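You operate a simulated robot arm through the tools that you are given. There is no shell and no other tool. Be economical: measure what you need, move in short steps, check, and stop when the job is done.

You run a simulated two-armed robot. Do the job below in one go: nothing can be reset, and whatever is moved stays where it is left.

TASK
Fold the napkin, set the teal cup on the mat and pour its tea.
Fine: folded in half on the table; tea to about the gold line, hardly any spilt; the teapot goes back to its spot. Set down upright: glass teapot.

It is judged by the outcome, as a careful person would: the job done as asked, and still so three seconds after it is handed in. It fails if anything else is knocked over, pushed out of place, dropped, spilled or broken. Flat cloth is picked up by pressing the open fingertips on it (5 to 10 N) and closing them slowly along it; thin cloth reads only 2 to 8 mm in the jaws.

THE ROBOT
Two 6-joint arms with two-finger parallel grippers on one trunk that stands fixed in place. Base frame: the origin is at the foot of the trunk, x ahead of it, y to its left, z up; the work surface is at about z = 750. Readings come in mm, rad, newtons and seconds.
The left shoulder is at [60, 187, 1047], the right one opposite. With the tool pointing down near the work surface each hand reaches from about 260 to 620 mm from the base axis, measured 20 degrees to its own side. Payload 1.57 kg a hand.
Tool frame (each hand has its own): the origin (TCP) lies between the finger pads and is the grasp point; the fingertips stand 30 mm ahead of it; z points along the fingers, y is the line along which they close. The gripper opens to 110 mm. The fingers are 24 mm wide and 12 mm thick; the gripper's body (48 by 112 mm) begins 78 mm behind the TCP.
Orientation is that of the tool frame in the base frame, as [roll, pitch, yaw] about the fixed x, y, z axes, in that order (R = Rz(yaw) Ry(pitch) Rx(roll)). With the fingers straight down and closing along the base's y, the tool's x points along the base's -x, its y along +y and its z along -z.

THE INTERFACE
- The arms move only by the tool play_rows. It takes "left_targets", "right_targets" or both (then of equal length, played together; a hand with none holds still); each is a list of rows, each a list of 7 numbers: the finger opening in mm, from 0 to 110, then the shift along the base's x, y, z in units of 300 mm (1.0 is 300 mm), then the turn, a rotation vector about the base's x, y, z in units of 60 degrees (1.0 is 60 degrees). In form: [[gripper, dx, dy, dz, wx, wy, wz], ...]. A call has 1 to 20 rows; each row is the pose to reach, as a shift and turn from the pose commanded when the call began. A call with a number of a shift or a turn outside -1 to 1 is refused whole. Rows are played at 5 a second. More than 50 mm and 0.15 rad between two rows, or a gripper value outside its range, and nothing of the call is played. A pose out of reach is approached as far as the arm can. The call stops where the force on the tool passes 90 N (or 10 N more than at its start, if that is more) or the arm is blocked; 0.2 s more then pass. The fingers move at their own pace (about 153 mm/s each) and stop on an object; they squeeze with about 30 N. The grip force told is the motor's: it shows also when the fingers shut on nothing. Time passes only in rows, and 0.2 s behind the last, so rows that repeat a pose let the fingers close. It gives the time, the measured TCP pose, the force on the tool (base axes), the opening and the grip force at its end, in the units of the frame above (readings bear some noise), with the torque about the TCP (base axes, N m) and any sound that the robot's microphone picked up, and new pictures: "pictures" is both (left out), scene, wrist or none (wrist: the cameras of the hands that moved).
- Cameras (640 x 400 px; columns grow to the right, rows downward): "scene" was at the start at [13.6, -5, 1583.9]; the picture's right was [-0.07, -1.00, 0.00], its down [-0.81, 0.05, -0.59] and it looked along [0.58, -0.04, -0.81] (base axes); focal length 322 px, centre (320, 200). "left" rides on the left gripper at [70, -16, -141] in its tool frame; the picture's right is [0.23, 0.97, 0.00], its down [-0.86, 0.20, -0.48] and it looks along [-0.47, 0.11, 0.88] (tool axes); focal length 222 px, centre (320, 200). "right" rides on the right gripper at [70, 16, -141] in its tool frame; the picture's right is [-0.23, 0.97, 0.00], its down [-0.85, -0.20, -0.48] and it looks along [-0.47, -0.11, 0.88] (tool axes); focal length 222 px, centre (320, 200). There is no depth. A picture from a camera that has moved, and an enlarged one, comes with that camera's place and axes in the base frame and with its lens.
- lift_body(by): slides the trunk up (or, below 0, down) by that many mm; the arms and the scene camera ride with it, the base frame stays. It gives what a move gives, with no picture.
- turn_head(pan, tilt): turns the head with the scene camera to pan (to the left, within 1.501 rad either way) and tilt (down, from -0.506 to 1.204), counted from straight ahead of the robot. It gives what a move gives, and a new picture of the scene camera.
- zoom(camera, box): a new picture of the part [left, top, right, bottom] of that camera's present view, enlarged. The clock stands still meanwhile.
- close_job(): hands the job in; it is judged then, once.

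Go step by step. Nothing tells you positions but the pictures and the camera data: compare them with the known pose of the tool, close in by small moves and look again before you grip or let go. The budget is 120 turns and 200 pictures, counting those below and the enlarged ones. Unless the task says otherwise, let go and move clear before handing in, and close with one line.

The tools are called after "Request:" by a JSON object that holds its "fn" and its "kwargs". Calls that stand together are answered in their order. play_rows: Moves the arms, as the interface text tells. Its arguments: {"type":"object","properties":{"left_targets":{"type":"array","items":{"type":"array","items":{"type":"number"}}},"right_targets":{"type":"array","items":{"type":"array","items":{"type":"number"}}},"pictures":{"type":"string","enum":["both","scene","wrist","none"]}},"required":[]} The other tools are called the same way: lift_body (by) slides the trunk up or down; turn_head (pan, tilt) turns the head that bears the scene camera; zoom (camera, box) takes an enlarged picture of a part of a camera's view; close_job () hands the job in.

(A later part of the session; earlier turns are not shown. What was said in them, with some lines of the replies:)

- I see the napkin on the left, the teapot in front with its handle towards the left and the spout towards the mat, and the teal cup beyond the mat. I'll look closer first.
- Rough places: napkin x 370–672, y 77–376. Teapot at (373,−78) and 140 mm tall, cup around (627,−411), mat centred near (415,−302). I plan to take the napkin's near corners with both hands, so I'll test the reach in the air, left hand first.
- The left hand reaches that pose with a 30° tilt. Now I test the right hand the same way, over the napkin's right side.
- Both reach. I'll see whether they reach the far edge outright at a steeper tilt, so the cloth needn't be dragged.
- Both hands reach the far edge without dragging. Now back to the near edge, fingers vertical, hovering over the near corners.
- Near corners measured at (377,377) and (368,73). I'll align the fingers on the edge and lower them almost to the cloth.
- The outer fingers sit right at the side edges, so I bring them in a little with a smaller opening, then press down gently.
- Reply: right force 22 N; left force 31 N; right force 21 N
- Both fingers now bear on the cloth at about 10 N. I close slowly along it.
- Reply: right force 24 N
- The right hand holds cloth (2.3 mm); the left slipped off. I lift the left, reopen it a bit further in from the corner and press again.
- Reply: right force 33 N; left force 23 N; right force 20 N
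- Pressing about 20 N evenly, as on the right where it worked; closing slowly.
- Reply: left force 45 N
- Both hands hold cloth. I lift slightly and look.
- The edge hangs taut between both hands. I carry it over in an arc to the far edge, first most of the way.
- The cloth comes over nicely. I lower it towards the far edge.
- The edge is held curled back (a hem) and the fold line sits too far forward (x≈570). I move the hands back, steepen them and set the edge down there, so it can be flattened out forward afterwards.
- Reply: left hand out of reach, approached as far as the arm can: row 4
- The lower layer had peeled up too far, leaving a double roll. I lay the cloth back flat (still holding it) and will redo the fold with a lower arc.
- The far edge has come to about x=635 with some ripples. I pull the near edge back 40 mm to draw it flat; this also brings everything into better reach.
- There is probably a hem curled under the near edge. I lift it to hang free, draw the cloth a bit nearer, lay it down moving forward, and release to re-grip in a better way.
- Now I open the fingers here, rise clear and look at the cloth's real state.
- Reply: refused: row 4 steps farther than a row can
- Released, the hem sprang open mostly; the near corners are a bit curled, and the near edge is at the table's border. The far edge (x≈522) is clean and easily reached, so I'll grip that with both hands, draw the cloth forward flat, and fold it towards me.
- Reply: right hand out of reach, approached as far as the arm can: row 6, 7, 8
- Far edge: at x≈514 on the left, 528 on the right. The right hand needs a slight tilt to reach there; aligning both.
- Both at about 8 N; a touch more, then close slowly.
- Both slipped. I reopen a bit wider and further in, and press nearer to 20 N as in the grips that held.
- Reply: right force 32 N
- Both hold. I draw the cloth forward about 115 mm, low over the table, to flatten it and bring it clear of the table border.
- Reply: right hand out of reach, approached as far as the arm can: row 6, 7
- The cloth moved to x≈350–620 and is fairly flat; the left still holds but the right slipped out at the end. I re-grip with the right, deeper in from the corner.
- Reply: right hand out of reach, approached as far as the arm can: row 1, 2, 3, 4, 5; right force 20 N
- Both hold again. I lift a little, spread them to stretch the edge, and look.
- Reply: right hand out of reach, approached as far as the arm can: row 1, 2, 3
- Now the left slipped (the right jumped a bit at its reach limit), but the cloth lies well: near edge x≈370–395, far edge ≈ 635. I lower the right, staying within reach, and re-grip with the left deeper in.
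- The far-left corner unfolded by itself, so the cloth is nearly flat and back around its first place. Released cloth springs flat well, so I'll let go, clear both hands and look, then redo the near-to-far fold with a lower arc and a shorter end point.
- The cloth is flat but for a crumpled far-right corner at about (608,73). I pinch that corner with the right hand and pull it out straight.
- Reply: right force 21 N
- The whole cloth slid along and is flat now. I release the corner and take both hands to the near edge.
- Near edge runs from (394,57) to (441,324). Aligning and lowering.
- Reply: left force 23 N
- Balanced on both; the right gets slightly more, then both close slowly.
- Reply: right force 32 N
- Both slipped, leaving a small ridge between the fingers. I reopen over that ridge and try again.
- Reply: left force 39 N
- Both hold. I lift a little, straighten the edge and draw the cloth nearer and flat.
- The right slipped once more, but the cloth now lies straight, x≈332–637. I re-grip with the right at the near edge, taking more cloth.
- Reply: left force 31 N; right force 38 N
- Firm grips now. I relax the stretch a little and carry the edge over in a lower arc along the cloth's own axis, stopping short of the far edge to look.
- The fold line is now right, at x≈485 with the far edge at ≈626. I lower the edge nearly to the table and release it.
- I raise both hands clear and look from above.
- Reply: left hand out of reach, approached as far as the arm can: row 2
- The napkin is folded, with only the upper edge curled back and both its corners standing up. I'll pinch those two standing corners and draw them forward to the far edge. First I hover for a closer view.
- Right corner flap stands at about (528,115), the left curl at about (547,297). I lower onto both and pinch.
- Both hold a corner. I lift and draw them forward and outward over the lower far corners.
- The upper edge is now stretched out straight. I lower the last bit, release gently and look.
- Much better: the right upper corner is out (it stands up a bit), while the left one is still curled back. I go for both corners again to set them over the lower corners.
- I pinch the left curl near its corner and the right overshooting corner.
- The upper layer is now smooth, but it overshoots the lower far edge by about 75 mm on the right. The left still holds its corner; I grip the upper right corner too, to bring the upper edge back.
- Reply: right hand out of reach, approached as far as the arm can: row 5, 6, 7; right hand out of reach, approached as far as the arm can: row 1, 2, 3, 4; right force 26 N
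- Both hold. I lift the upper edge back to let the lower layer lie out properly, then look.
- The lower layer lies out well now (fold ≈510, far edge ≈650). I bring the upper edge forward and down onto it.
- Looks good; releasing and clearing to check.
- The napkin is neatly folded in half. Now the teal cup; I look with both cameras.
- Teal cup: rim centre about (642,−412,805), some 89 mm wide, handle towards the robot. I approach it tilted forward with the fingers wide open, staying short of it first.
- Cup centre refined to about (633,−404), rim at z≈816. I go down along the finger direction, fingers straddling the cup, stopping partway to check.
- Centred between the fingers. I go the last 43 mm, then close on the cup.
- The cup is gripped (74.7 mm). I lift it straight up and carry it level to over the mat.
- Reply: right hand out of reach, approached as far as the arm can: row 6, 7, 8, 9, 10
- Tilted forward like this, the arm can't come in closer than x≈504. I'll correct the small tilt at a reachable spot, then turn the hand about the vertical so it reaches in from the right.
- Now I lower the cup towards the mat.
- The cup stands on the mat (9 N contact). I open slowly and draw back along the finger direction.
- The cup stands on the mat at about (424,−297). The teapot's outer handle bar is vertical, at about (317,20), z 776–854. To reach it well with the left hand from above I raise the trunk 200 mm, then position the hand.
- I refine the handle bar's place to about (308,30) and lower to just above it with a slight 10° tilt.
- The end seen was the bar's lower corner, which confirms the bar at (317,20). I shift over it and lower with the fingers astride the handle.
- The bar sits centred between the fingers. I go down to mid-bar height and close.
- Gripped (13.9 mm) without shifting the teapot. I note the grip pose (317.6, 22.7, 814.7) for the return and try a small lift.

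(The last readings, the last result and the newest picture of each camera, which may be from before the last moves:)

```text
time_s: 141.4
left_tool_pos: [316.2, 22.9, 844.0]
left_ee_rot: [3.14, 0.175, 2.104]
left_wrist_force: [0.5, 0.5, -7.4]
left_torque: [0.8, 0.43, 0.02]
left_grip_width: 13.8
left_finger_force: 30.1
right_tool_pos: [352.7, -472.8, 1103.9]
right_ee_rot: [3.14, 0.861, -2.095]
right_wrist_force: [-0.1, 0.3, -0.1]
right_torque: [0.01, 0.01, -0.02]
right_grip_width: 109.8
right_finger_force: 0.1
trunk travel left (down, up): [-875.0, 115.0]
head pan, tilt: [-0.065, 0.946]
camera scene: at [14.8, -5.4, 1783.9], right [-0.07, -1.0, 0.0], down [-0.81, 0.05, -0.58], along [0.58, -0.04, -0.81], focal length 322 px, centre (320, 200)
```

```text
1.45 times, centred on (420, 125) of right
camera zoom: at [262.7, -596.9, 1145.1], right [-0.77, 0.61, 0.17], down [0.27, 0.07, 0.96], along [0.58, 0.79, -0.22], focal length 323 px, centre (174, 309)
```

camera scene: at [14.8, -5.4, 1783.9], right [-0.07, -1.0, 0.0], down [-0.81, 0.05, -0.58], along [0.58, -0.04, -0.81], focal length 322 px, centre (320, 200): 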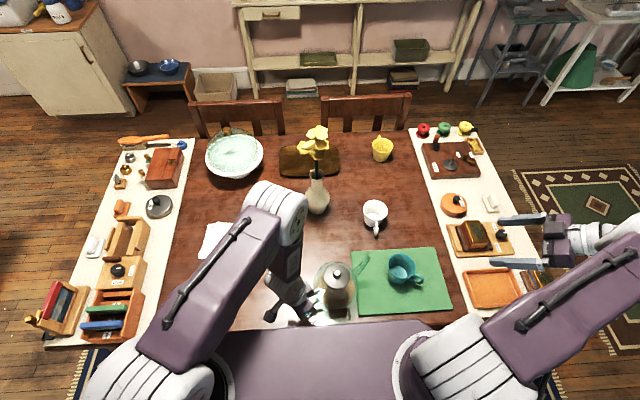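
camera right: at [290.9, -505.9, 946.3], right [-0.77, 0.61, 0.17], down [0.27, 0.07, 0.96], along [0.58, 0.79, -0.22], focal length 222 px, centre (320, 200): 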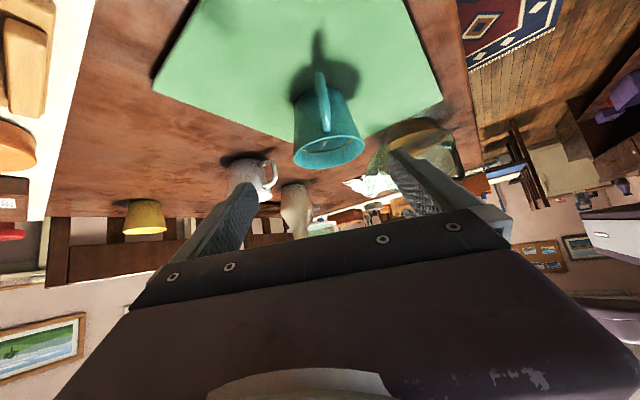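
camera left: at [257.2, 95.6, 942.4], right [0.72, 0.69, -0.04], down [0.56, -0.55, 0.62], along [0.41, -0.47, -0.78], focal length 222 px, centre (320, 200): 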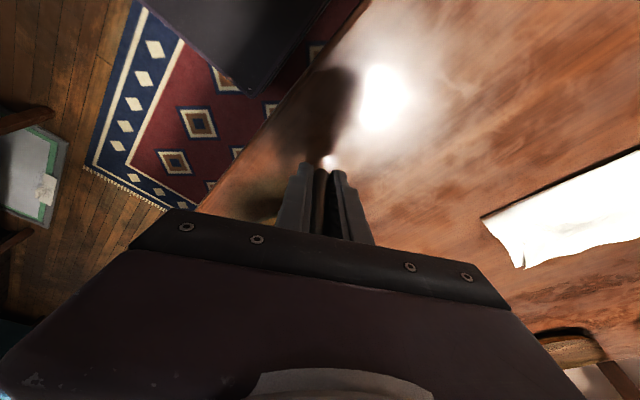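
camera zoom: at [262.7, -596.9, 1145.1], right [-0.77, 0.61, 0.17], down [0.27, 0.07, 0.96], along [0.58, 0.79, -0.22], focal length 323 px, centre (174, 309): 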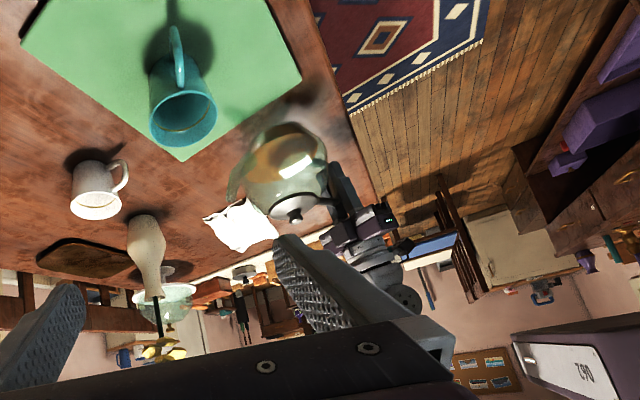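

Held level at about 7.5 N weight, no slip. I carry it slowly, level, so the spout tip comes over the cup, well above the rim.

Request:
{"fn": "play_rows", "kwargs": {"left_targets": [[0, 0, 0, 0.04, 0, 0, 0], [0, 0, -0.01, 0.09, 0, 0, 0], [0, -0.005, -0.04, 0.13, 0, 0, 0], [0, -0.01, -0.09, 0.15, 0, 0, 0], [0, -0.02, -0.15, 0.155, 0, 0, 0], [0, -0.03, -0.21, 0.155, 0, 0, 0], [0, -0.038, -0.27, 0.155, 0, 0, 0], [0, -0.045, -0.32, 0.155, 0, 0, 0], [0, -0.048, -0.35, 0.155, 0, 0, 0], [0, -0.048, -0.36, 0.155, 0, 0, 0], [0, -0.048, -0.36, 0.155, 0, 0, 0]], "pictures": "scene"}}

Request:
{"fn": "zoom", "kwargs": {"camera": "scene", "box": [300, 210, 460, 320]}}

Request:
{"fn": "zoom", "kwargs": {"camera": "right", "box": [160, 0, 560, 250]}}

```text
time_s: 143.8
left_tool_pos: [300.5, -84.5, 890.4]
left_ee_rot: [3.139, 0.174, 2.105]
left_wrist_force: [-0.1, -0.1, -7.8]
left_torque: [0.76, 0.45, 0.01]
left_grip_width: 13.7
left_finger_force: 30.3
right_tool_pos: [352.7, -472.7, 1105.3]
right_ee_rot: [3.141, 0.86, -2.094]
right_wrist_force: [0.3, -0.2, -0.6]
right_torque: [-0.01, 0.01, -0.03]
right_grip_width: 110.1
right_finger_force: 0.2
trunk travel left (down, up): [-875.0, 115.0]
head pan, tilt: [-0.065, 0.946]
camera scene: at [14.6, -5.6, 1783.9], right [-0.07, -1.0, 0.0], down [-0.81, 0.05, -0.58], along [0.58, -0.04, -0.81], focal length 322 px, centre (320, 200)
```

scene: 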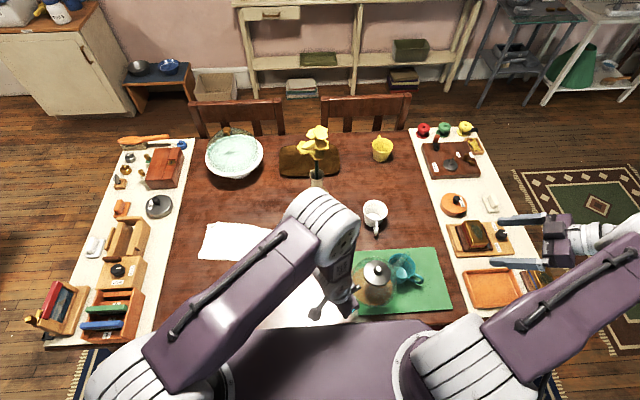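

```text
3.64 times, centred on (380, 265) of scene
camera zoom: at [14.6, -5.6, 1783.9], right [-0.07, -1.0, 0.0], down [-0.81, 0.05, -0.58], along [0.58, -0.04, -0.81], focal length 1171 px, centre (102, -36)
```

zoom: 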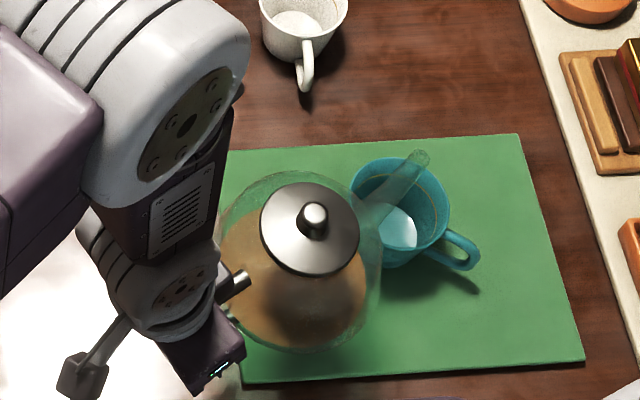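

```text
1.60 times, centred on (360, 125) of right
camera zoom: at [262.6, -597.0, 1145.1], right [-0.77, 0.61, 0.17], down [0.27, 0.07, 0.96], along [0.58, 0.79, -0.22], focal length 355 px, centre (256, 320)
```

zoom: 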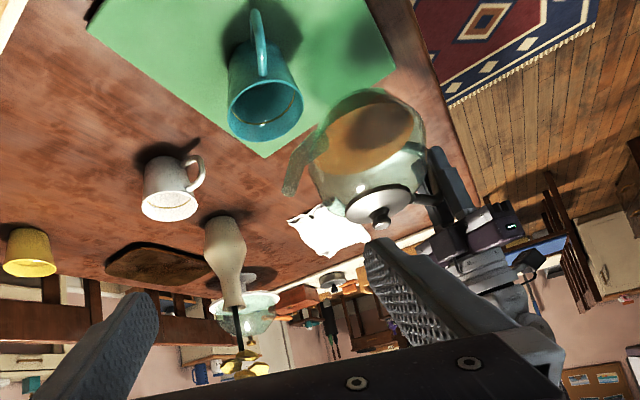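

The spout tip is over the cup. I tilt to 25° first, keeping the tip over the cup, and check level and position.

Request:
{"fn": "play_rows", "kwargs": {"left_targets": [[0, 0, 0, 0.005, 0.072, 0.042, 0], [0, 0, 0, 0.015, 0.144, 0.085, 0], [0, 0, -0.005, 0.028, 0.215, 0.127, 0], [0, 0, -0.01, 0.042, 0.287, 0.17, 0], [0, 0.001, -0.0143, 0.058, 0.359, 0.212, 0], [0, 0.001, -0.0143, 0.058, 0.359, 0.212, 0]], "pictures": "scene"}}

Request:
{"fn": "zoom", "kwargs": {"camera": "scene", "box": [300, 210, 460, 320]}}

Request:
{"fn": "zoom", "kwargs": {"camera": "right", "box": [240, 0, 480, 150]}}

```text
time_s: 145.2
left_tool_pos: [300.9, -89.7, 908.2]
left_ee_rot: [3.14, -0.261, 2.106]
left_wrist_force: [-2.1, 3.6, 1.5]
left_torque: [-0.78, -0.38, -0.09]
left_grip_width: 13.7
left_finger_force: 30.1
left hand out of reach, approached as far as the arm can: row 1
right_tool_pos: [350.6, -470.4, 1106.0]
right_ee_rot: [-3.14, 0.859, -2.092]
right_wrist_force: [-0.2, 0.0, -0.1]
right_torque: [0.0, 0.01, 0.0]
right_grip_width: 110.0
right_finger_force: 0.1
trunk travel left (down, up): [-875.0, 115.0]
head pan, tilt: [-0.065, 0.946]
camera scene: at [12.4, -3.4, 1783.9], right [-0.07, -1.0, 0.0], down [-0.81, 0.05, -0.59], along [0.58, -0.04, -0.81], focal length 322 px, centre (320, 200)
```

scene: 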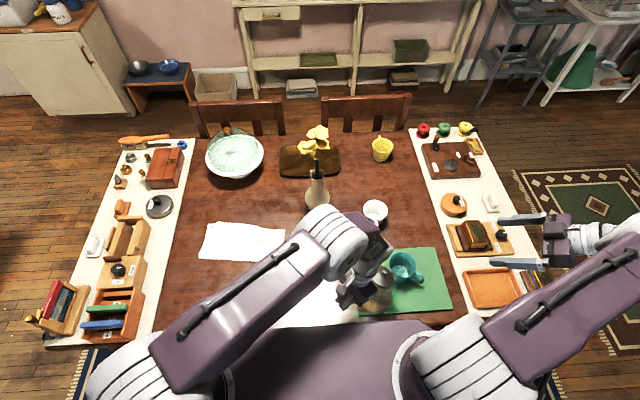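

```text
3.64 times, centred on (380, 265) of scene
camera zoom: at [12.4, -3.4, 1783.9], right [-0.07, -1.0, 0.0], down [-0.81, 0.05, -0.59], along [0.58, -0.04, -0.81], focal length 1171 px, centre (102, -36)
```

zoom: 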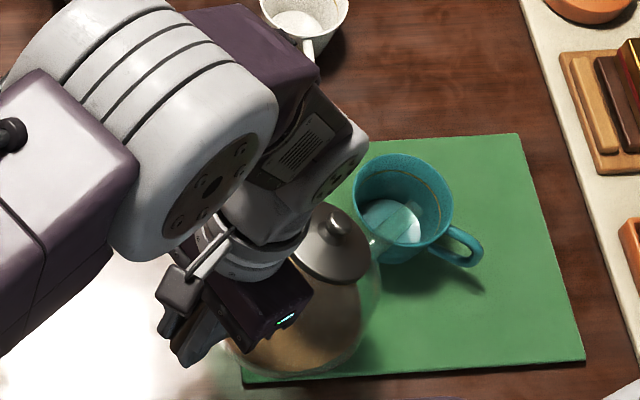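

```text
2.67 times, centred on (360, 75) of right
camera zoom: at [261.3, -595.6, 1146.2], right [-0.77, 0.61, 0.17], down [0.27, 0.07, 0.96], along [0.58, 0.79, -0.22], focal length 592 px, centre (213, 533)
```

zoom: 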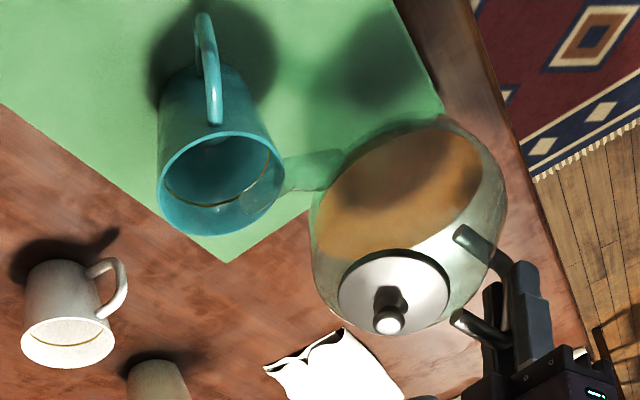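

The wrist force shows the spout resting on something, probably the cup's rim. I raise straight up at once and look.

Request:
{"fn": "play_rows", "kwargs": {"left_targets": [[0, 0, 0, 0.04, 0, 0, 0], [0, 0, 0, 0.09, 0, 0, 0], [0, 0, 0, 0.12, 0, 0, 0], [0, 0, 0, 0.12, 0, 0, 0]], "pictures": "scene"}}

Request:
{"fn": "zoom", "kwargs": {"camera": "scene", "box": [300, 210, 460, 320]}}

Request:
{"fn": "zoom", "kwargs": {"camera": "right", "box": [240, 0, 480, 150]}}

```text
time_s: 146.2
left_tool_pos: [300.4, -90.2, 943.2]
left_ee_rot: [3.139, -0.263, 2.105]
left_wrist_force: [-0.3, -0.2, -7.7]
left_torque: [0.7, 0.39, 0.02]
left_grip_width: 13.5
left_finger_force: 30.6
right_tool_pos: [352.3, -473.4, 1105.0]
right_ee_rot: [3.14, 0.86, -2.094]
right_wrist_force: [0.4, 0.4, 0.0]
right_torque: [0.01, -0.01, 0.02]
right_grip_width: 109.8
right_finger_force: 0.1
trunk travel left (down, up): [-875.0, 115.0]
head pan, tilt: [-0.065, 0.946]
camera scene: at [15.1, -6.2, 1783.8], right [-0.07, -1.0, 0.0], down [-0.81, 0.05, -0.58], along [0.58, -0.04, -0.81], focal length 322 px, centre (320, 200)
```

scene: 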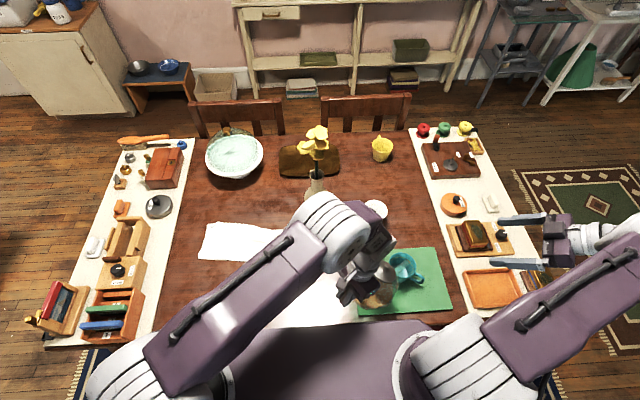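

```text
3.64 times, centred on (380, 265) of scene
camera zoom: at [15.1, -6.2, 1783.8], right [-0.07, -1.0, 0.0], down [-0.81, 0.05, -0.58], along [0.58, -0.04, -0.81], focal length 1171 px, centre (102, -36)
```

zoom: 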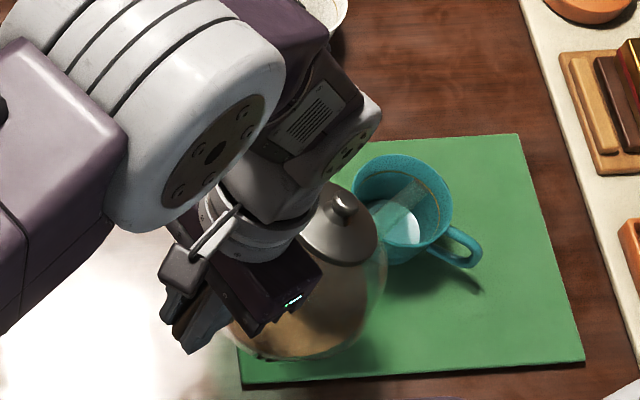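

```text
2.67 times, centred on (360, 75) of right
camera zoom: at [262.9, -597.4, 1144.8], right [-0.77, 0.61, 0.17], down [0.27, 0.07, 0.96], along [0.58, 0.79, -0.22], focal length 592 px, centre (213, 533)
```

zoom: 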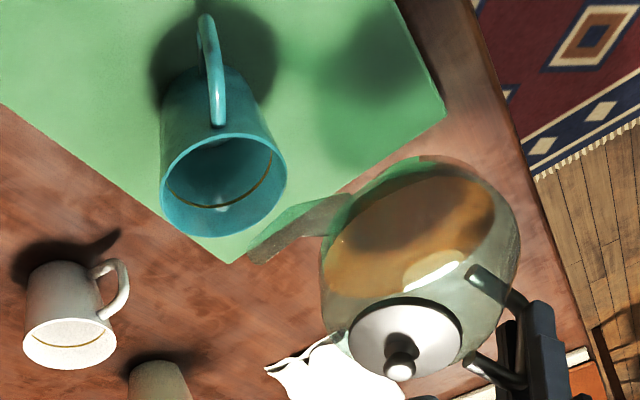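

Nothing was spilt and the cup is in place; the spout's underside had touched the rim. I keep more height and tilt further in small steps, watching weight and level.

Request:
{"fn": "play_rows", "kwargs": {"left_targets": [[0, 0.001, 0, 0.0, 0.018, 0.0106, 0], [0, 0.002, 0, -0.004, 0.036, 0.021, 0], [0, 0.003, -0.001, -0.008, 0.054, 0.032, 0], [0, 0.005, -0.002, -0.012, 0.0717, 0.0424, 0], [0, 0.005, -0.002, -0.012, 0.0717, 0.0424, 0], [0, 0.005, -0.002, -0.012, 0.0717, 0.0424, 0]], "pictures": "none"}}

Request:
{"fn": "zoom", "kwargs": {"camera": "right", "box": [240, 0, 480, 150]}}

```text
time_s: 147.6
left_tool_pos: [304.3, -90.9, 940.0]
left_ee_rot: [3.14, -0.348, 2.104]
left_wrist_force: [0.2, -0.6, -7.7]
left_torque: [0.65, 0.34, 0.03]
left_grip_width: 13.8
left_finger_force: 30.4
right_tool_pos: [352.0, -472.2, 1103.9]
right_ee_rot: [3.141, 0.86, -2.094]
right_wrist_force: [0.0, -0.3, -0.6]
right_torque: [0.0, 0.03, 0.02]
right_grip_width: 109.9
right_finger_force: 0.0
trunk travel left (down, up): [-875.0, 115.0]
head pan, tilt: [-0.065, 0.946]
```

```text
2.67 times, centred on (360, 75) of right
camera zoom: at [262.5, -597.0, 1145.2], right [-0.77, 0.61, 0.17], down [0.27, 0.07, 0.96], along [0.58, 0.79, -0.22], focal length 592 px, centre (213, 533)
```

zoom: 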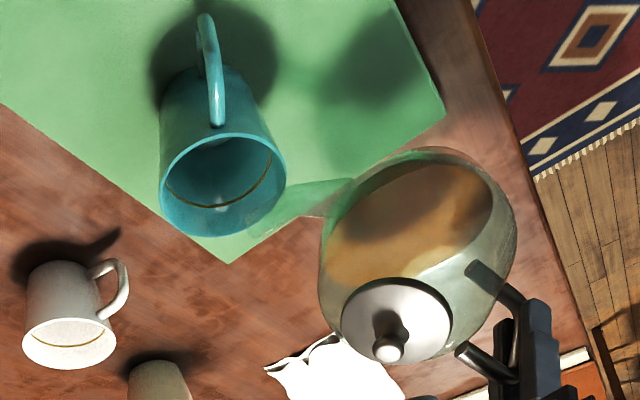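

The rim is really at z≈830, so the height kept is right. I tilt on to 36°.

Request:
{"fn": "play_rows", "kwargs": {"left_targets": [[0, 0.002, -0.006, 0.015, 0.0215, 0.0127, 0], [0, 0.004, -0.013, 0.03, 0.043, 0.0255, 0], [0, 0.006, -0.02, 0.045, 0.0646, 0.038, 0], [0, 0.008, -0.027, 0.06, 0.0861, 0.0509, 0], [0, 0.008, -0.027, 0.06, 0.0861, 0.0509, 0], [0, 0.008, -0.027, 0.06, 0.0861, 0.0509, 0]], "pictures": "none"}}

Request:
{"fn": "zoom", "kwargs": {"camera": "right", "box": [240, 0, 480, 150]}}

Request:
{"fn": "zoom", "kwargs": {"camera": "scene", "box": [340, 230, 440, 300]}}

```text
time_s: 149.0
left_tool_pos: [305.2, -97.8, 958.5]
left_ee_rot: [3.139, -0.454, 2.104]
left_wrist_force: [0.6, -0.3, -8.3]
left_torque: [0.6, 0.36, 0.03]
left_grip_width: 13.8
left_finger_force: 30.3
right_tool_pos: [350.9, -472.5, 1105.1]
right_ee_rot: [3.14, 0.861, -2.094]
right_wrist_force: [-0.2, -0.1, -0.1]
right_torque: [0.0, 0.02, 0.01]
right_grip_width: 110.0
right_finger_force: 0.1
trunk travel left (down, up): [-875.0, 115.0]
head pan, tilt: [-0.065, 0.946]
```

```text
2.67 times, centred on (360, 75) of right
camera zoom: at [262.6, -597.0, 1145.1], right [-0.77, 0.61, 0.17], down [0.27, 0.07, 0.96], along [0.58, 0.79, -0.22], focal length 592 px, centre (213, 533)
```

zoom: 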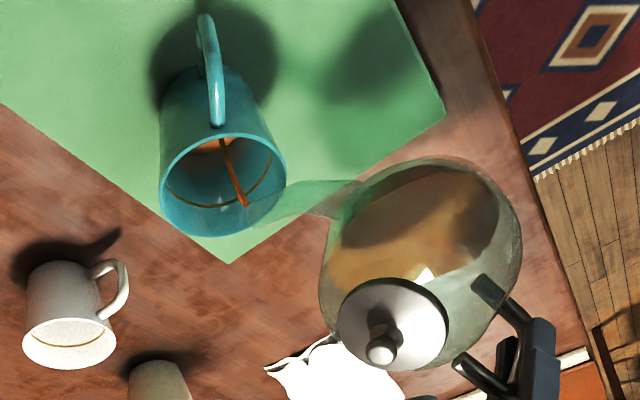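

```text
5.71 times, centred on (390, 265) of scene
camera zoom: at [14.5, -5.6, 1783.9], right [-0.07, -1.0, 0.0], down [-0.81, 0.05, -0.58], along [0.58, -0.04, -0.81], focal length 1841 px, centre (-80, -171)
```

zoom: 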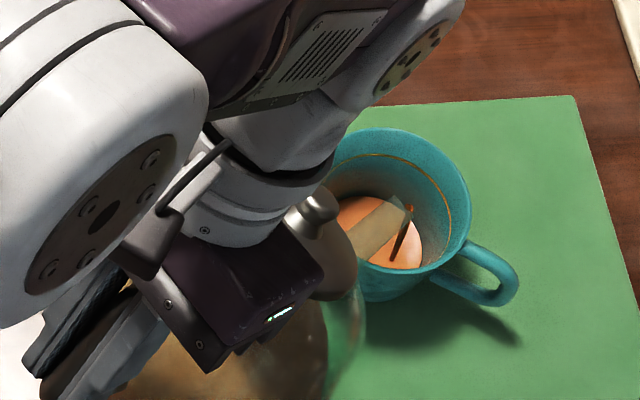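

Tea is flowing cleanly into the cup. I hold and watch.

Request:
{"fn": "play_rows", "kwargs": {"left_targets": [[0, 0, 0, 0, 0, 0, 0], [0, 0, 0, 0, 0, 0, 0], [0, 0, 0, 0, 0, 0, 0], [0, 0, 0, 0, 0, 0, 0], [0, 0, 0, 0, 0, 0, 0]], "pictures": "none"}}

Request:
{"fn": "zoom", "kwargs": {"camera": "scene", "box": [340, 230, 440, 300]}}

```text
time_s: 150.2
left_tool_pos: [305.3, -99.1, 959.1]
left_ee_rot: [3.139, -0.454, 2.105]
left_wrist_force: [-0.1, 0.1, -7.2]
left_torque: [0.59, 0.34, -0.01]
left_grip_width: 13.6
left_finger_force: 30.0
right_tool_pos: [352.0, -472.1, 1105.6]
right_ee_rot: [3.138, 0.859, -2.094]
right_wrist_force: [0.0, -0.4, -0.3]
right_torque: [-0.03, -0.02, 0.01]
right_grip_width: 110.0
right_finger_force: 0.0
trunk travel left (down, up): [-875.0, 115.0]
head pan, tilt: [-0.065, 0.946]
```

```text
5.71 times, centred on (390, 265) of scene
camera zoom: at [14.5, -5.7, 1783.9], right [-0.07, -1.0, 0.0], down [-0.81, 0.05, -0.58], along [0.58, -0.04, -0.81], focal length 1841 px, centre (-80, -171)
```

zoom: 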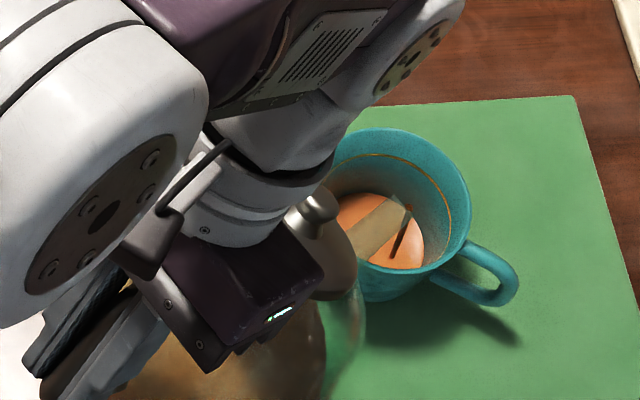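

The flow is slowing; 3° more, then hold.

Request:
{"fn": "play_rows", "kwargs": {"left_targets": [[0, 0.006, -0.008, 0.015, 0.0215, 0.0127, 0], [0, 0.012, -0.017, 0.03, 0.043, 0.0255, 0], [0, 0.012, -0.017, 0.03, 0.043, 0.0255, 0], [0, 0.012, -0.017, 0.03, 0.043, 0.0255, 0], [0, 0.012, -0.017, 0.03, 0.043, 0.0255, 0], [0, 0.012, -0.017, 0.03, 0.043, 0.0255, 0], [0, 0.012, -0.017, 0.03, 0.043, 0.0255, 0]], "pictures": "none"}}

Request:
{"fn": "zoom", "kwargs": {"camera": "scene", "box": [340, 230, 440, 300]}}

```text
time_s: 151.8
left_tool_pos: [308.9, -104.1, 967.3]
left_ee_rot: [3.139, -0.507, 2.104]
left_wrist_force: [-0.2, -0.1, -7.3]
left_torque: [0.57, 0.27, -0.05]
left_grip_width: 13.8
left_finger_force: 29.9
right_tool_pos: [351.8, -473.3, 1105.0]
right_ee_rot: [3.141, 0.86, -2.096]
right_wrist_force: [-1.0, -0.1, -0.3]
right_torque: [-0.04, -0.02, 0.0]
right_grip_width: 110.0
right_finger_force: 0.0
trunk travel left (down, up): [-875.0, 115.0]
head pan, tilt: [-0.065, 0.946]
```

```text
5.71 times, centred on (390, 265) of scene
camera zoom: at [14.5, -5.6, 1783.9], right [-0.07, -1.0, 0.0], down [-0.81, 0.05, -0.58], along [0.58, -0.04, -0.81], focal length 1841 px, centre (-80, -171)
```

zoom: 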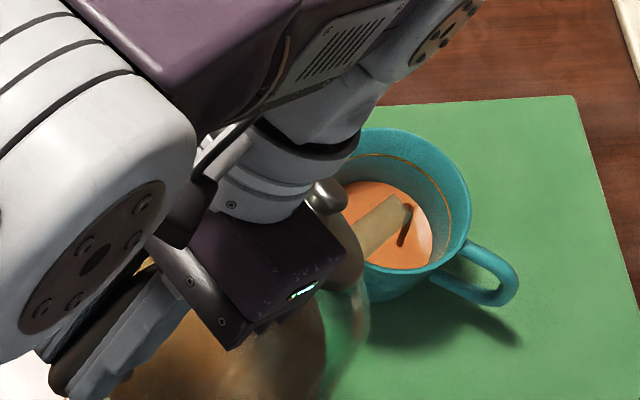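

Request:
{"fn": "play_rows", "kwargs": {"left_targets": [[0, 0.004, -0.006, 0.012, 0.0143, 0.0085, 0], [0, 0.007, -0.012, 0.024, 0.0287, 0.017, 0], [0, 0.007, -0.012, 0.024, 0.0287, 0.017, 0], [0, 0.007, -0.012, 0.024, 0.0287, 0.017, 0], [0, 0.007, -0.012, 0.024, 0.0287, 0.017, 0], [0, 0.007, -0.012, 0.024, 0.0287, 0.017, 0]], "pictures": "none"}}

Request:
{"fn": "zoom", "kwargs": {"camera": "scene", "box": [360, 230, 430, 280]}}

```text
time_s: 153.2
left_tool_pos: [313.0, -107.1, 974.6]
left_ee_rot: [3.138, -0.541, 2.105]
left_wrist_force: [-0.6, 0.1, -6.3]
left_torque: [0.49, 0.24, 0.01]
left_grip_width: 13.5
left_finger_force: 30.4
right_tool_pos: [351.2, -473.2, 1104.5]
right_ee_rot: [3.141, 0.861, -2.094]
right_wrist_force: [0.4, -0.9, -0.8]
right_torque: [0.0, -0.02, 0.01]
right_grip_width: 110.1
right_finger_force: 0.1
trunk travel left (down, up): [-875.0, 115.0]
head pan, tilt: [-0.065, 0.946]
```

```text
8.00 times, centred on (395, 255) of scene
camera zoom: at [14.4, -5.6, 1783.9], right [-0.07, -1.0, 0.0], down [-0.81, 0.05, -0.58], along [0.58, -0.04, -0.81], focal length 2577 px, centre (-280, -240)
```

zoom: 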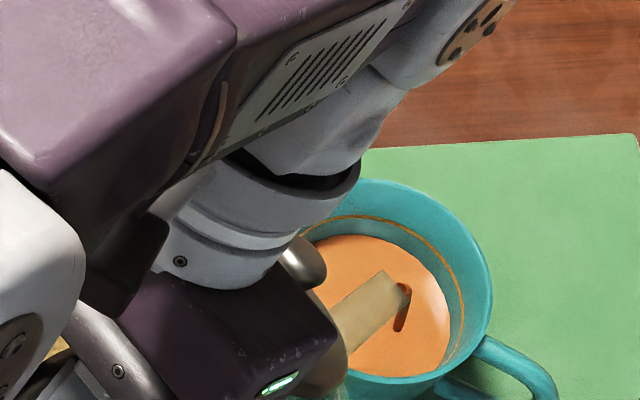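

Request:
{"fn": "play_rows", "kwargs": {"left_targets": [[0, 0, 0, 0, 0, 0, 0], [0, 0, 0, 0, 0, 0, 0], [0, 0, 0, 0, 0, 0, 0]], "pictures": "none"}}

Request:
{"fn": "zoom", "kwargs": {"camera": "scene", "box": [360, 230, 430, 280]}}

```text
time_s: 154.0
left_tool_pos: [311.8, -107.1, 974.6]
left_ee_rot: [3.139, -0.541, 2.105]
left_wrist_force: [0.0, 0.2, -7.2]
left_torque: [0.48, 0.23, -0.01]
left_grip_width: 14.1
left_finger_force: 29.5
right_tool_pos: [351.8, -472.1, 1103.9]
right_ee_rot: [3.141, 0.858, -2.095]
right_wrist_force: [0.2, -0.2, 0.4]
right_torque: [0.02, -0.02, -0.02]
right_grip_width: 109.8
right_finger_force: 0.1
trunk travel left (down, up): [-875.0, 115.0]
head pan, tilt: [-0.065, 0.946]
```

```text
8.00 times, centred on (395, 255) of scene
camera zoom: at [14.4, -5.6, 1783.9], right [-0.07, -1.0, 0.0], down [-0.81, 0.05, -0.58], along [0.58, -0.04, -0.81], focal length 2577 px, centre (-280, -240)
```

zoom: 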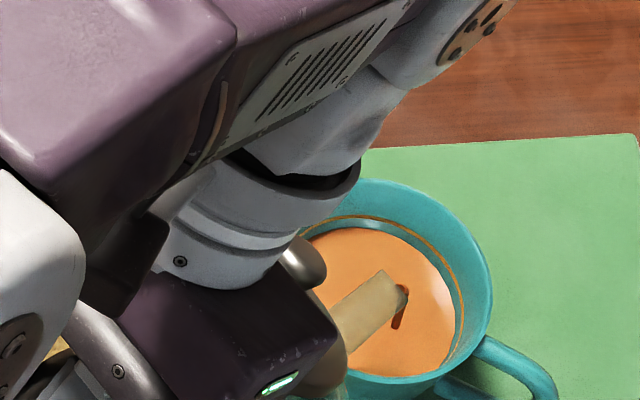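

Request:
{"fn": "play_rows", "kwargs": {"left_targets": [[0, 0, 0, 0, 0, 0, 0], [0, 0, 0, 0, 0, 0, 0], [0, 0, 0, 0, 0, 0, 0]], "pictures": "none"}}

Request:
{"fn": "zoom", "kwargs": {"camera": "scene", "box": [360, 230, 430, 280]}}

```text
time_s: 154.8
left_tool_pos: [312.0, -107.3, 974.7]
left_ee_rot: [3.141, -0.541, 2.106]
left_wrist_force: [-0.3, 0.4, -6.9]
left_torque: [0.43, 0.25, 0.03]
left_grip_width: 13.7
left_finger_force: 30.1
right_tool_pos: [352.3, -472.1, 1104.7]
right_ee_rot: [3.141, 0.86, -2.096]
right_wrist_force: [0.5, 0.0, -0.9]
right_torque: [0.02, -0.01, -0.04]
right_grip_width: 110.2
right_finger_force: 0.0
trunk travel left (down, up): [-875.0, 115.0]
head pan, tilt: [-0.065, 0.946]
```

```text
8.00 times, centred on (395, 255) of scene
camera zoom: at [14.4, -5.6, 1783.9], right [-0.07, -1.0, 0.0], down [-0.81, 0.05, -0.58], along [0.58, -0.04, -0.81], focal length 2577 px, centre (-280, -240)
```

zoom: 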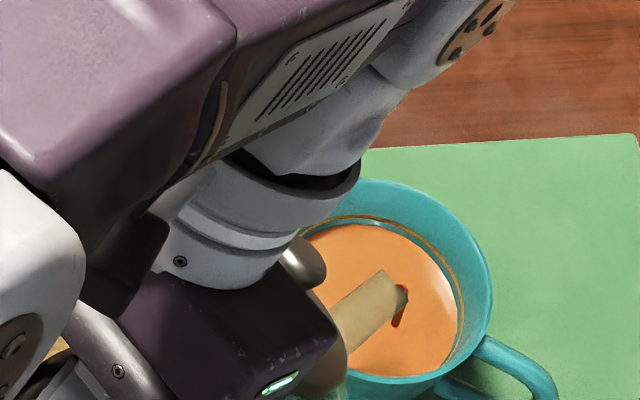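

Tea is a hair below the line and still trickling; I tilt back now, keeping the tip over the cup, to 15°.

Request:
{"fn": "play_rows", "kwargs": {"left_targets": [[0, 0, 0, 0, 0, 0, 0], [0, -0.01, 0.017, -0.02, -0.043, -0.0255, 0], [0, -0.019, 0.033, -0.04, -0.086, -0.051, 0], [0, -0.027, 0.046, -0.057, -0.129, -0.0763, 0], [0, -0.034, 0.058, -0.067, -0.172, -0.102, 0], [0, -0.042, 0.071, -0.06, -0.23, -0.136, 0], [0, -0.048, 0.08, -0.04, -0.301, -0.178, 0], [0, -0.05, 0.09, 0.0, -0.373, -0.2205, 0], [0, -0.05, 0.09, 0.0, -0.373, -0.2205, 0]], "pictures": "none"}}

Request:
{"fn": "zoom", "kwargs": {"camera": "scene", "box": [340, 220, 440, 290]}}

```text
time_s: 156.8
left_tool_pos: [296.1, -82.3, 974.4]
left_ee_rot: [3.14, -0.087, 2.105]
left_wrist_force: [0.3, 0.3, -6.5]
left_torque: [0.64, 0.34, -0.03]
left_grip_width: 13.7
left_finger_force: 29.9
right_tool_pos: [354.1, -473.5, 1105.0]
right_ee_rot: [3.14, 0.861, -2.094]
right_wrist_force: [0.9, 0.3, 0.9]
right_torque: [0.04, 0.01, 0.0]
right_grip_width: 110.1
right_finger_force: 0.1
trunk travel left (down, up): [-875.0, 115.0]
head pan, tilt: [-0.065, 0.946]
```

```text
5.71 times, centred on (390, 255) of scene
camera zoom: at [14.6, -5.8, 1783.9], right [-0.07, -1.0, 0.0], down [-0.81, 0.05, -0.58], along [0.58, -0.04, -0.81], focal length 1841 px, centre (-80, -114)
```

zoom: 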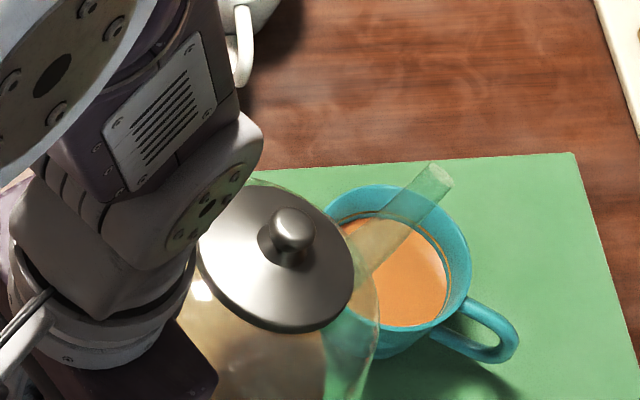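

No spill. I carry the pot back towards its spot (still tilted 15°, high) and check the cup's level.

Request:
{"fn": "play_rows", "kwargs": {"left_targets": [[0, 0.0, 0.02, 0.02, 0, 0, 0], [0, 0.01, 0.07, 0.02, 0, 0, 0], [0, 0.02, 0.13, 0.0, 0, 0, 0], [0, 0.035, 0.19, -0.03, 0, 0, 0], [0, 0.05, 0.25, -0.06, 0, 0, 0], [0, 0.06, 0.3, -0.1, 0, 0, 0], [0, 0.07, 0.34, -0.13, 0, 0, 0], [0, 0.071, 0.35, -0.147, 0, 0, 0], [0, 0.071, 0.35, -0.147, 0, 0, 0]], "pictures": "none"}}

Request:
{"fn": "zoom", "kwargs": {"camera": "scene", "box": [360, 235, 440, 295]}}

Request:
{"fn": "zoom", "kwargs": {"camera": "right", "box": [240, 0, 400, 120]}}

```text
time_s: 158.8
left_tool_pos: [319.5, 26.8, 931.7]
left_ee_rot: [3.14, -0.088, 2.105]
left_wrist_force: [-0.2, 0.0, -6.8]
left_torque: [0.62, 0.37, 0.03]
left_grip_width: 13.9
left_finger_force: 30.6
right_tool_pos: [352.1, -471.2, 1105.0]
right_ee_rot: [-3.14, 0.861, -2.091]
right_wrist_force: [0.4, -0.5, 0.3]
right_torque: [-0.01, 0.03, -0.01]
right_grip_width: 110.1
right_finger_force: 0.1
trunk travel left (down, up): [-875.0, 115.0]
head pan, tilt: [-0.065, 0.946]
```

```text
6.67 times, centred on (400, 265) of scene
camera zoom: at [14.3, -5.5, 1783.9], right [-0.07, -1.0, 0.0], down [-0.81, 0.05, -0.58], along [0.58, -0.04, -0.81], focal length 2148 px, centre (-213, -233)
```

zoom: 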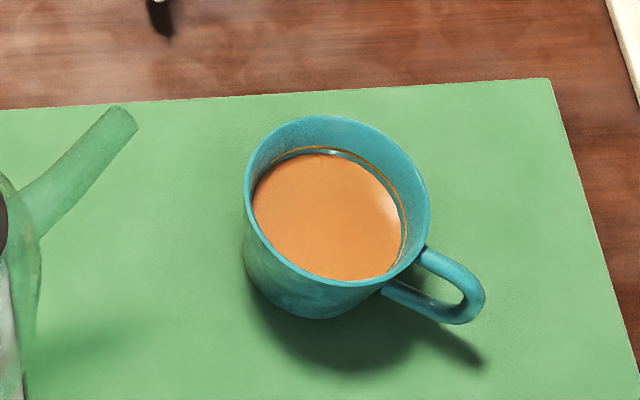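

```text
3.33 times, centred on (320, 60) of right
camera zoom: at [262.4, -597.0, 1145.2], right [-0.77, 0.61, 0.17], down [0.27, 0.07, 0.96], along [0.58, 0.79, -0.22], focal length 740 px, centre (320, 667)
```

zoom: 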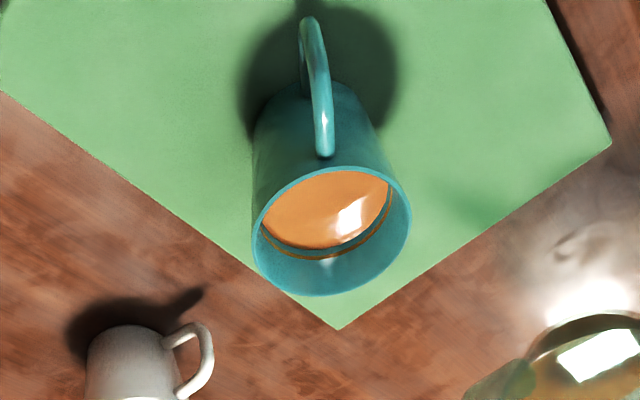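

The tea stands about 5 mm below the gold line. I go back over the cup the same way for a brief top-up with the same proven path.

Request:
{"fn": "play_rows", "kwargs": {"left_targets": [[0, -0.001, -0.01, 0.017, 0, 0, 0], [0, -0.011, -0.05, 0.047, 0, 0, 0], [0, -0.021, -0.1, 0.087, 0, 0, 0], [0, -0.036, -0.16, 0.117, 0, 0, 0], [0, -0.051, -0.22, 0.147, 0, 0, 0], [0, -0.061, -0.28, 0.167, 0, 0, 0], [0, -0.071, -0.33, 0.16, 0, 0, 0], [0, -0.071, -0.35, 0.147, 0, 0, 0], [0, -0.071, -0.35, 0.147, 0, 0, 0]], "pictures": "none"}}

Request:
{"fn": "play_rows", "kwargs": {"left_targets": [[0, 0.002, -0.01, -0.04, 0.0717, 0.0424, 0], [0, 0.008, -0.019, -0.06, 0.143, 0.0845, 0], [0, 0.016, -0.032, -0.067, 0.201, 0.1185, 0], [0, 0.023, -0.044, -0.057, 0.244, 0.144, 0], [0, 0.031, -0.057, -0.04, 0.287, 0.1695, 0], [0, 0.04, -0.073, -0.02, 0.33, 0.195, 0], [0, 0.05, -0.09, 0.0, 0.373, 0.2205, 0], [0, 0.0535, -0.096, 0.012, 0.387, 0.229, 0], [0, 0.0535, -0.096, 0.012, 0.387, 0.229, 0], [0, 0.0535, -0.096, 0.012, 0.387, 0.229, 0], [0, 0.04, -0.073, -0.02, 0.33, 0.195, 0], [0, 0.031, -0.057, -0.04, 0.287, 0.1695, 0], [0, 0.023, -0.044, -0.057, 0.244, 0.144, 0], [0, 0.016, -0.032, -0.067, 0.201, 0.1185, 0], [0, 0.008, -0.019, -0.06, 0.143, 0.0845, 0], [0, 0.002, -0.01, -0.04, 0.0717, 0.0424, 0], [0, 0, 0, 0, 0, 0, 0], [0, 0, 0, 0, 0, 0, 0]], "pictures": "none"}}

Request:
{"fn": "play_rows", "kwargs": {"left_targets": [[0, 0.0, 0.02, 0.02, 0, 0, 0], [0, 0.01, 0.07, 0.02, 0, 0, 0], [0, 0.02, 0.13, 0.0, 0, 0, 0], [0, 0.035, 0.19, -0.03, 0, 0, 0], [0, 0.05, 0.25, -0.06, 0, 0, 0], [0, 0.06, 0.3, -0.1, 0, 0, 0], [0, 0.07, 0.34, -0.13, 0, 0, 0], [0, 0.071, 0.35, -0.147, 0, 0, 0], [0, 0.071, 0.35, -0.147, 0, 0, 0]], "pictures": "none"}}

Request:
{"fn": "zoom", "kwargs": {"camera": "scene", "box": [360, 235, 440, 295]}}

```text
time_s: 160.8
left_tool_pos: [296.7, -80.8, 974.5]
left_ee_rot: [3.141, -0.088, 2.105]
left_wrist_force: [0.5, -0.3, -6.8]
left_torque: [0.62, 0.32, 0.02]
left_grip_width: 13.6
left_finger_force: 30.2
right_tool_pos: [352.1, -473.2, 1104.8]
right_ee_rot: [-3.141, 0.861, -2.091]
right_wrist_force: [-0.1, -1.3, 0.6]
right_torque: [0.01, 0.0, 0.02]
right_grip_width: 110.0
right_finger_force: 0.0
trunk travel left (down, up): [-875.0, 115.0]
head pan, tilt: [-0.065, 0.946]
```

```text
time_s: 164.6
left_tool_pos: [297.3, -79.5, 974.3]
left_ee_rot: [3.14, -0.086, 2.105]
left_wrist_force: [-0.2, -0.2, -6.2]
left_torque: [0.57, 0.35, 0.02]
left_grip_width: 13.6
left_finger_force: 29.7
right_tool_pos: [351.4, -472.3, 1103.9]
right_ee_rot: [3.141, 0.86, -2.093]
right_wrist_force: [0.4, -0.5, 0.3]
right_torque: [0.0, -0.04, 0.03]
right_grip_width: 110.0
right_finger_force: 0.1
trunk travel left (down, up): [-875.0, 115.0]
head pan, tilt: [-0.065, 0.946]
```

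```text
time_s: 166.6
left_tool_pos: [317.9, 25.1, 930.4]
left_ee_rot: [3.14, -0.087, 2.106]
left_wrist_force: [-0.2, 0.4, -6.1]
left_torque: [0.62, 0.33, 0.0]
left_grip_width: 13.7
left_finger_force: 30.5
right_tool_pos: [351.7, -473.4, 1105.8]
right_ee_rot: [-3.141, 0.859, -2.092]
right_wrist_force: [-0.4, 0.7, -0.2]
right_torque: [0.0, -0.04, -0.03]
right_grip_width: 110.1
right_finger_force: 0.1
trunk travel left (down, up): [-875.0, 115.0]
head pan, tilt: [-0.065, 0.946]
```

```text
6.67 times, centred on (400, 265) of scene
camera zoom: at [14.3, -5.6, 1783.9], right [-0.07, -1.0, 0.0], down [-0.81, 0.05, -0.58], along [0.58, -0.04, -0.81], focal length 2148 px, centre (-213, -233)
```

zoom: 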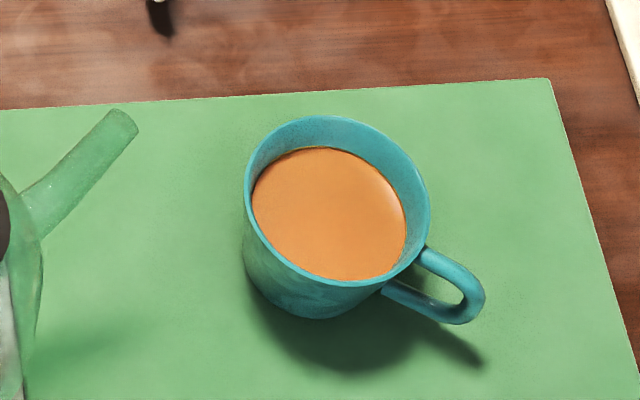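

The tea is right at the gold line and nothing is spilt. I level the pot and lower it towards its old spot, using the summed commands to return to the grip pose.

Request:
{"fn": "play_rows", "kwargs": {"left_targets": [[0, -0.002, -0.002, 0, -0.054, -0.032, 0], [0, -0.004, -0.004, 0, -0.108, -0.064, 0], [0, -0.006, -0.006, 0, -0.162, -0.0955, 0], [0, -0.006, -0.0077, 0, -0.2155, -0.1273, 0], [0, -0.006, -0.0077, -0.05, -0.2155, -0.1273, 0], [0, -0.006, -0.0077, -0.12, -0.2155, -0.1273, 0], [0, -0.006, -0.0077, -0.2, -0.2155, -0.1273, 0], [0, -0.006, -0.0077, -0.27, -0.2155, -0.1273, 0], [0, -0.006, -0.0077, -0.32, -0.2155, -0.1273, 0], [0, -0.006, -0.0077, -0.35, -0.2155, -0.1273, 0], [0, -0.006, -0.0077, -0.35, -0.2155, -0.1273, 0]], "pictures": "none"}}

Request:
{"fn": "zoom", "kwargs": {"camera": "scene", "box": [280, 240, 400, 330]}}

```text
time_s: 169.0
left_tool_pos: [316.5, 24.1, 825.7]
left_ee_rot: [3.139, 0.175, 2.105]
left_wrist_force: [-1.1, -0.2, -6.0]
left_torque: [0.63, 0.35, -0.01]
left_grip_width: 13.8
left_finger_force: 29.6
right_tool_pos: [352.8, -472.7, 1104.8]
right_ee_rot: [-3.141, 0.861, -2.091]
right_wrist_force: [-0.3, 0.2, 0.2]
right_torque: [0.03, -0.01, 0.02]
right_grip_width: 110.1
right_finger_force: 0.1
trunk travel left (down, up): [-875.0, 115.0]
head pan, tilt: [-0.065, 0.946]
```

```text
4.44 times, centred on (340, 285) of scene
camera zoom: at [14.4, -5.3, 1783.9], right [-0.07, -1.0, 0.0], down [-0.81, 0.05, -0.58], along [0.58, -0.04, -0.81], focal length 1432 px, centre (231, -178)
```

zoom: 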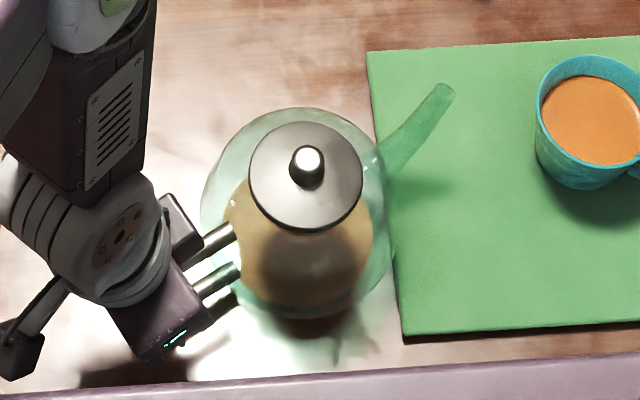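

The pot is level and right over its spot; I lower the last millimetres and check the load.

Request:
{"fn": "play_rows", "kwargs": {"left_targets": [[0, 0, 0, -0.015, 0, 0, 0], [0, 0, 0, -0.028, 0, 0, 0], [0, 0, 0, -0.035, 0, 0, 0], [0, 0, 0, -0.035, 0, 0, 0]], "pictures": "none"}}

```text
time_s: 170.0
left_tool_pos: [315.8, 22.5, 816.7]
left_ee_rot: [3.137, 0.178, 2.106]
left_wrist_force: [0.6, 6.7, 17.0]
left_torque: [-0.62, -0.07, 0.03]
left_grip_width: 13.8
left_finger_force: 29.9
right_tool_pos: [349.9, -471.8, 1105.5]
right_ee_rot: [-3.138, 0.862, -2.09]
right_wrist_force: [-0.3, -0.1, -0.4]
right_torque: [0.02, 0.0, 0.0]
right_grip_width: 110.1
right_finger_force: 0.0
trunk travel left (down, up): [-875.0, 115.0]
head pan, tilt: [-0.065, 0.946]
```

The handle-side edge of the base touches first: the pot has turned a degree or two in the grip. I rotate it gently level about that edge.

Request:
{"fn": "play_rows", "kwargs": {"left_targets": [[0, 0, 0, 0.003, 0, 0, 0], [0, 0.0015, -0.0025, 0.006, 0.011, 0.0064, 0], [0, 0.003, -0.005, 0.008, 0.0215, 0.0127, 0], [0, 0.003, -0.005, 0.008, 0.0215, 0.0127, 0]], "pictures": "none"}}

```text
time_s: 171.0
left_tool_pos: [316.6, 21.0, 817.6]
left_ee_rot: [3.14, 0.151, 2.103]
left_wrist_force: [-2.0, 2.6, 4.0]
left_torque: [-0.7, -0.24, -0.07]
left_grip_width: 13.6
left_finger_force: 30.3
right_tool_pos: [351.0, -471.4, 1105.6]
right_ee_rot: [-3.138, 0.86, -2.092]
right_wrist_force: [0.0, 1.3, 0.4]
right_torque: [0.0, 0.0, 0.01]
right_grip_width: 109.9
right_finger_force: 0.1
trunk travel left (down, up): [-875.0, 115.0]
head pan, tilt: [-0.065, 0.946]
```

The load now sits under the base's middle, so it stands flat. I release slowly and rise straight along the handle.

Request:
{"fn": "play_rows", "kwargs": {"left_targets": [[16, 0, 0, 0, 0, 0, 0], [24, 0, 0, 0, 0, 0, 0], [40, 0, 0, 0, 0, 0, 0], [70, 0, 0, 0, 0, 0, 0], [70, 0, 0, 0.05, 0, 0, 0], [70, -0.003, 0.006, 0.15, 0, 0, 0], [70, -0.006, 0.01, 0.3, 0, 0, 0], [70, -0.01, 0.03, 0.45, 0, 0, 0], [70, -0.01, 0.18, 0.5, 0, 0, 0], [70, -0.0, 0.33, 0.5, 0, 0, 0], [70, 0.0, 0.48, 0.5, 0, 0, 0], [70, 0.0, 0.63, 0.5, 0, 0, 0]], "pictures": "scene"}}

```text
time_s: 173.6
left_tool_pos: [315.0, 211.0, 968.6]
left_ee_rot: [3.141, 0.15, 2.102]
left_wrist_force: [0.8, 0.2, 0.0]
left_torque: [-0.02, 0.0, -0.02]
left_grip_width: 69.9
left_finger_force: 0.0
right_tool_pos: [351.9, -471.2, 1106.0]
right_ee_rot: [-3.139, 0.859, -2.091]
right_wrist_force: [0.1, 0.0, -0.5]
right_torque: [-0.01, -0.01, 0.02]
right_grip_width: 110.0
right_finger_force: 0.0
trunk travel left (down, up): [-875.0, 115.0]
head pan, tilt: [-0.065, 0.946]
camera scene: at [13.1, -1.7, 1783.9], right [-0.07, -1.0, 0.0], down [-0.81, 0.05, -0.59], along [0.58, -0.04, -0.81], focal length 322 px, centre (320, 200)
```

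scene: 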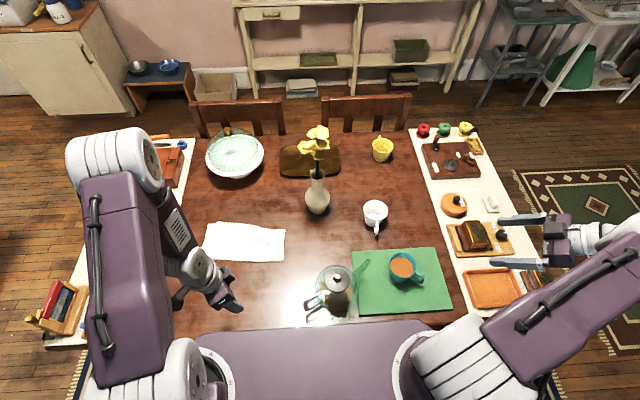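

One closer look at the table to confirm the end state.

Request:
{"fn": "zoom", "kwargs": {"camera": "scene", "box": [190, 200, 460, 330]}}

Request:
{"fn": "zoom", "kwargs": {"camera": "scene", "box": [280, 240, 400, 330]}}

```text
2.37 times, centred on (325, 265) of scene
camera zoom: at [13.1, -1.7, 1783.9], right [-0.07, -1.0, 0.0], down [-0.81, 0.05, -0.59], along [0.58, -0.04, -0.81], focal length 764 px, centre (308, 46)
```

zoom: 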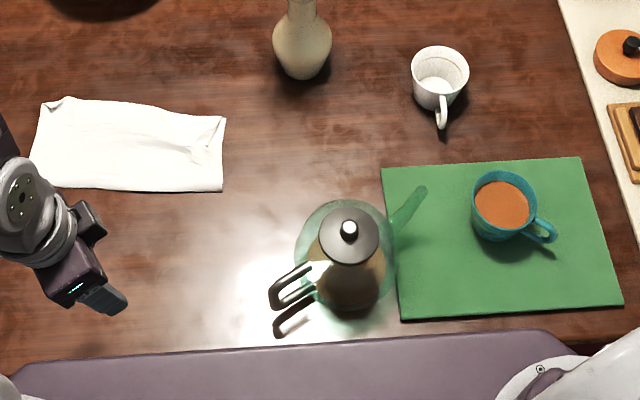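

```text
4.44 times, centred on (340, 285) of scene
camera zoom: at [13.1, -1.7, 1783.9], right [-0.07, -1.0, 0.0], down [-0.81, 0.05, -0.59], along [0.58, -0.04, -0.81], focal length 1432 px, centre (231, -178)
```

zoom: 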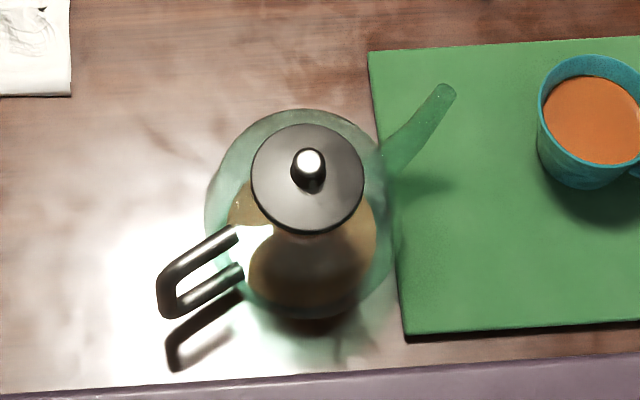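

The napkin lies folded in half, the cup stands on the mat filled to the gold line, and the teapot is upright on its spot. Both hands are clear, so I hand the job in.

Request:
{"fn": "close_job", "kwargs": {}}

```text
The job is handed in.
```

I folded the napkin in half, set the teal cup on the mat filled to the gold line with no spill I could see, and put the glass teapot back upright on its spot, within a few millimetres.
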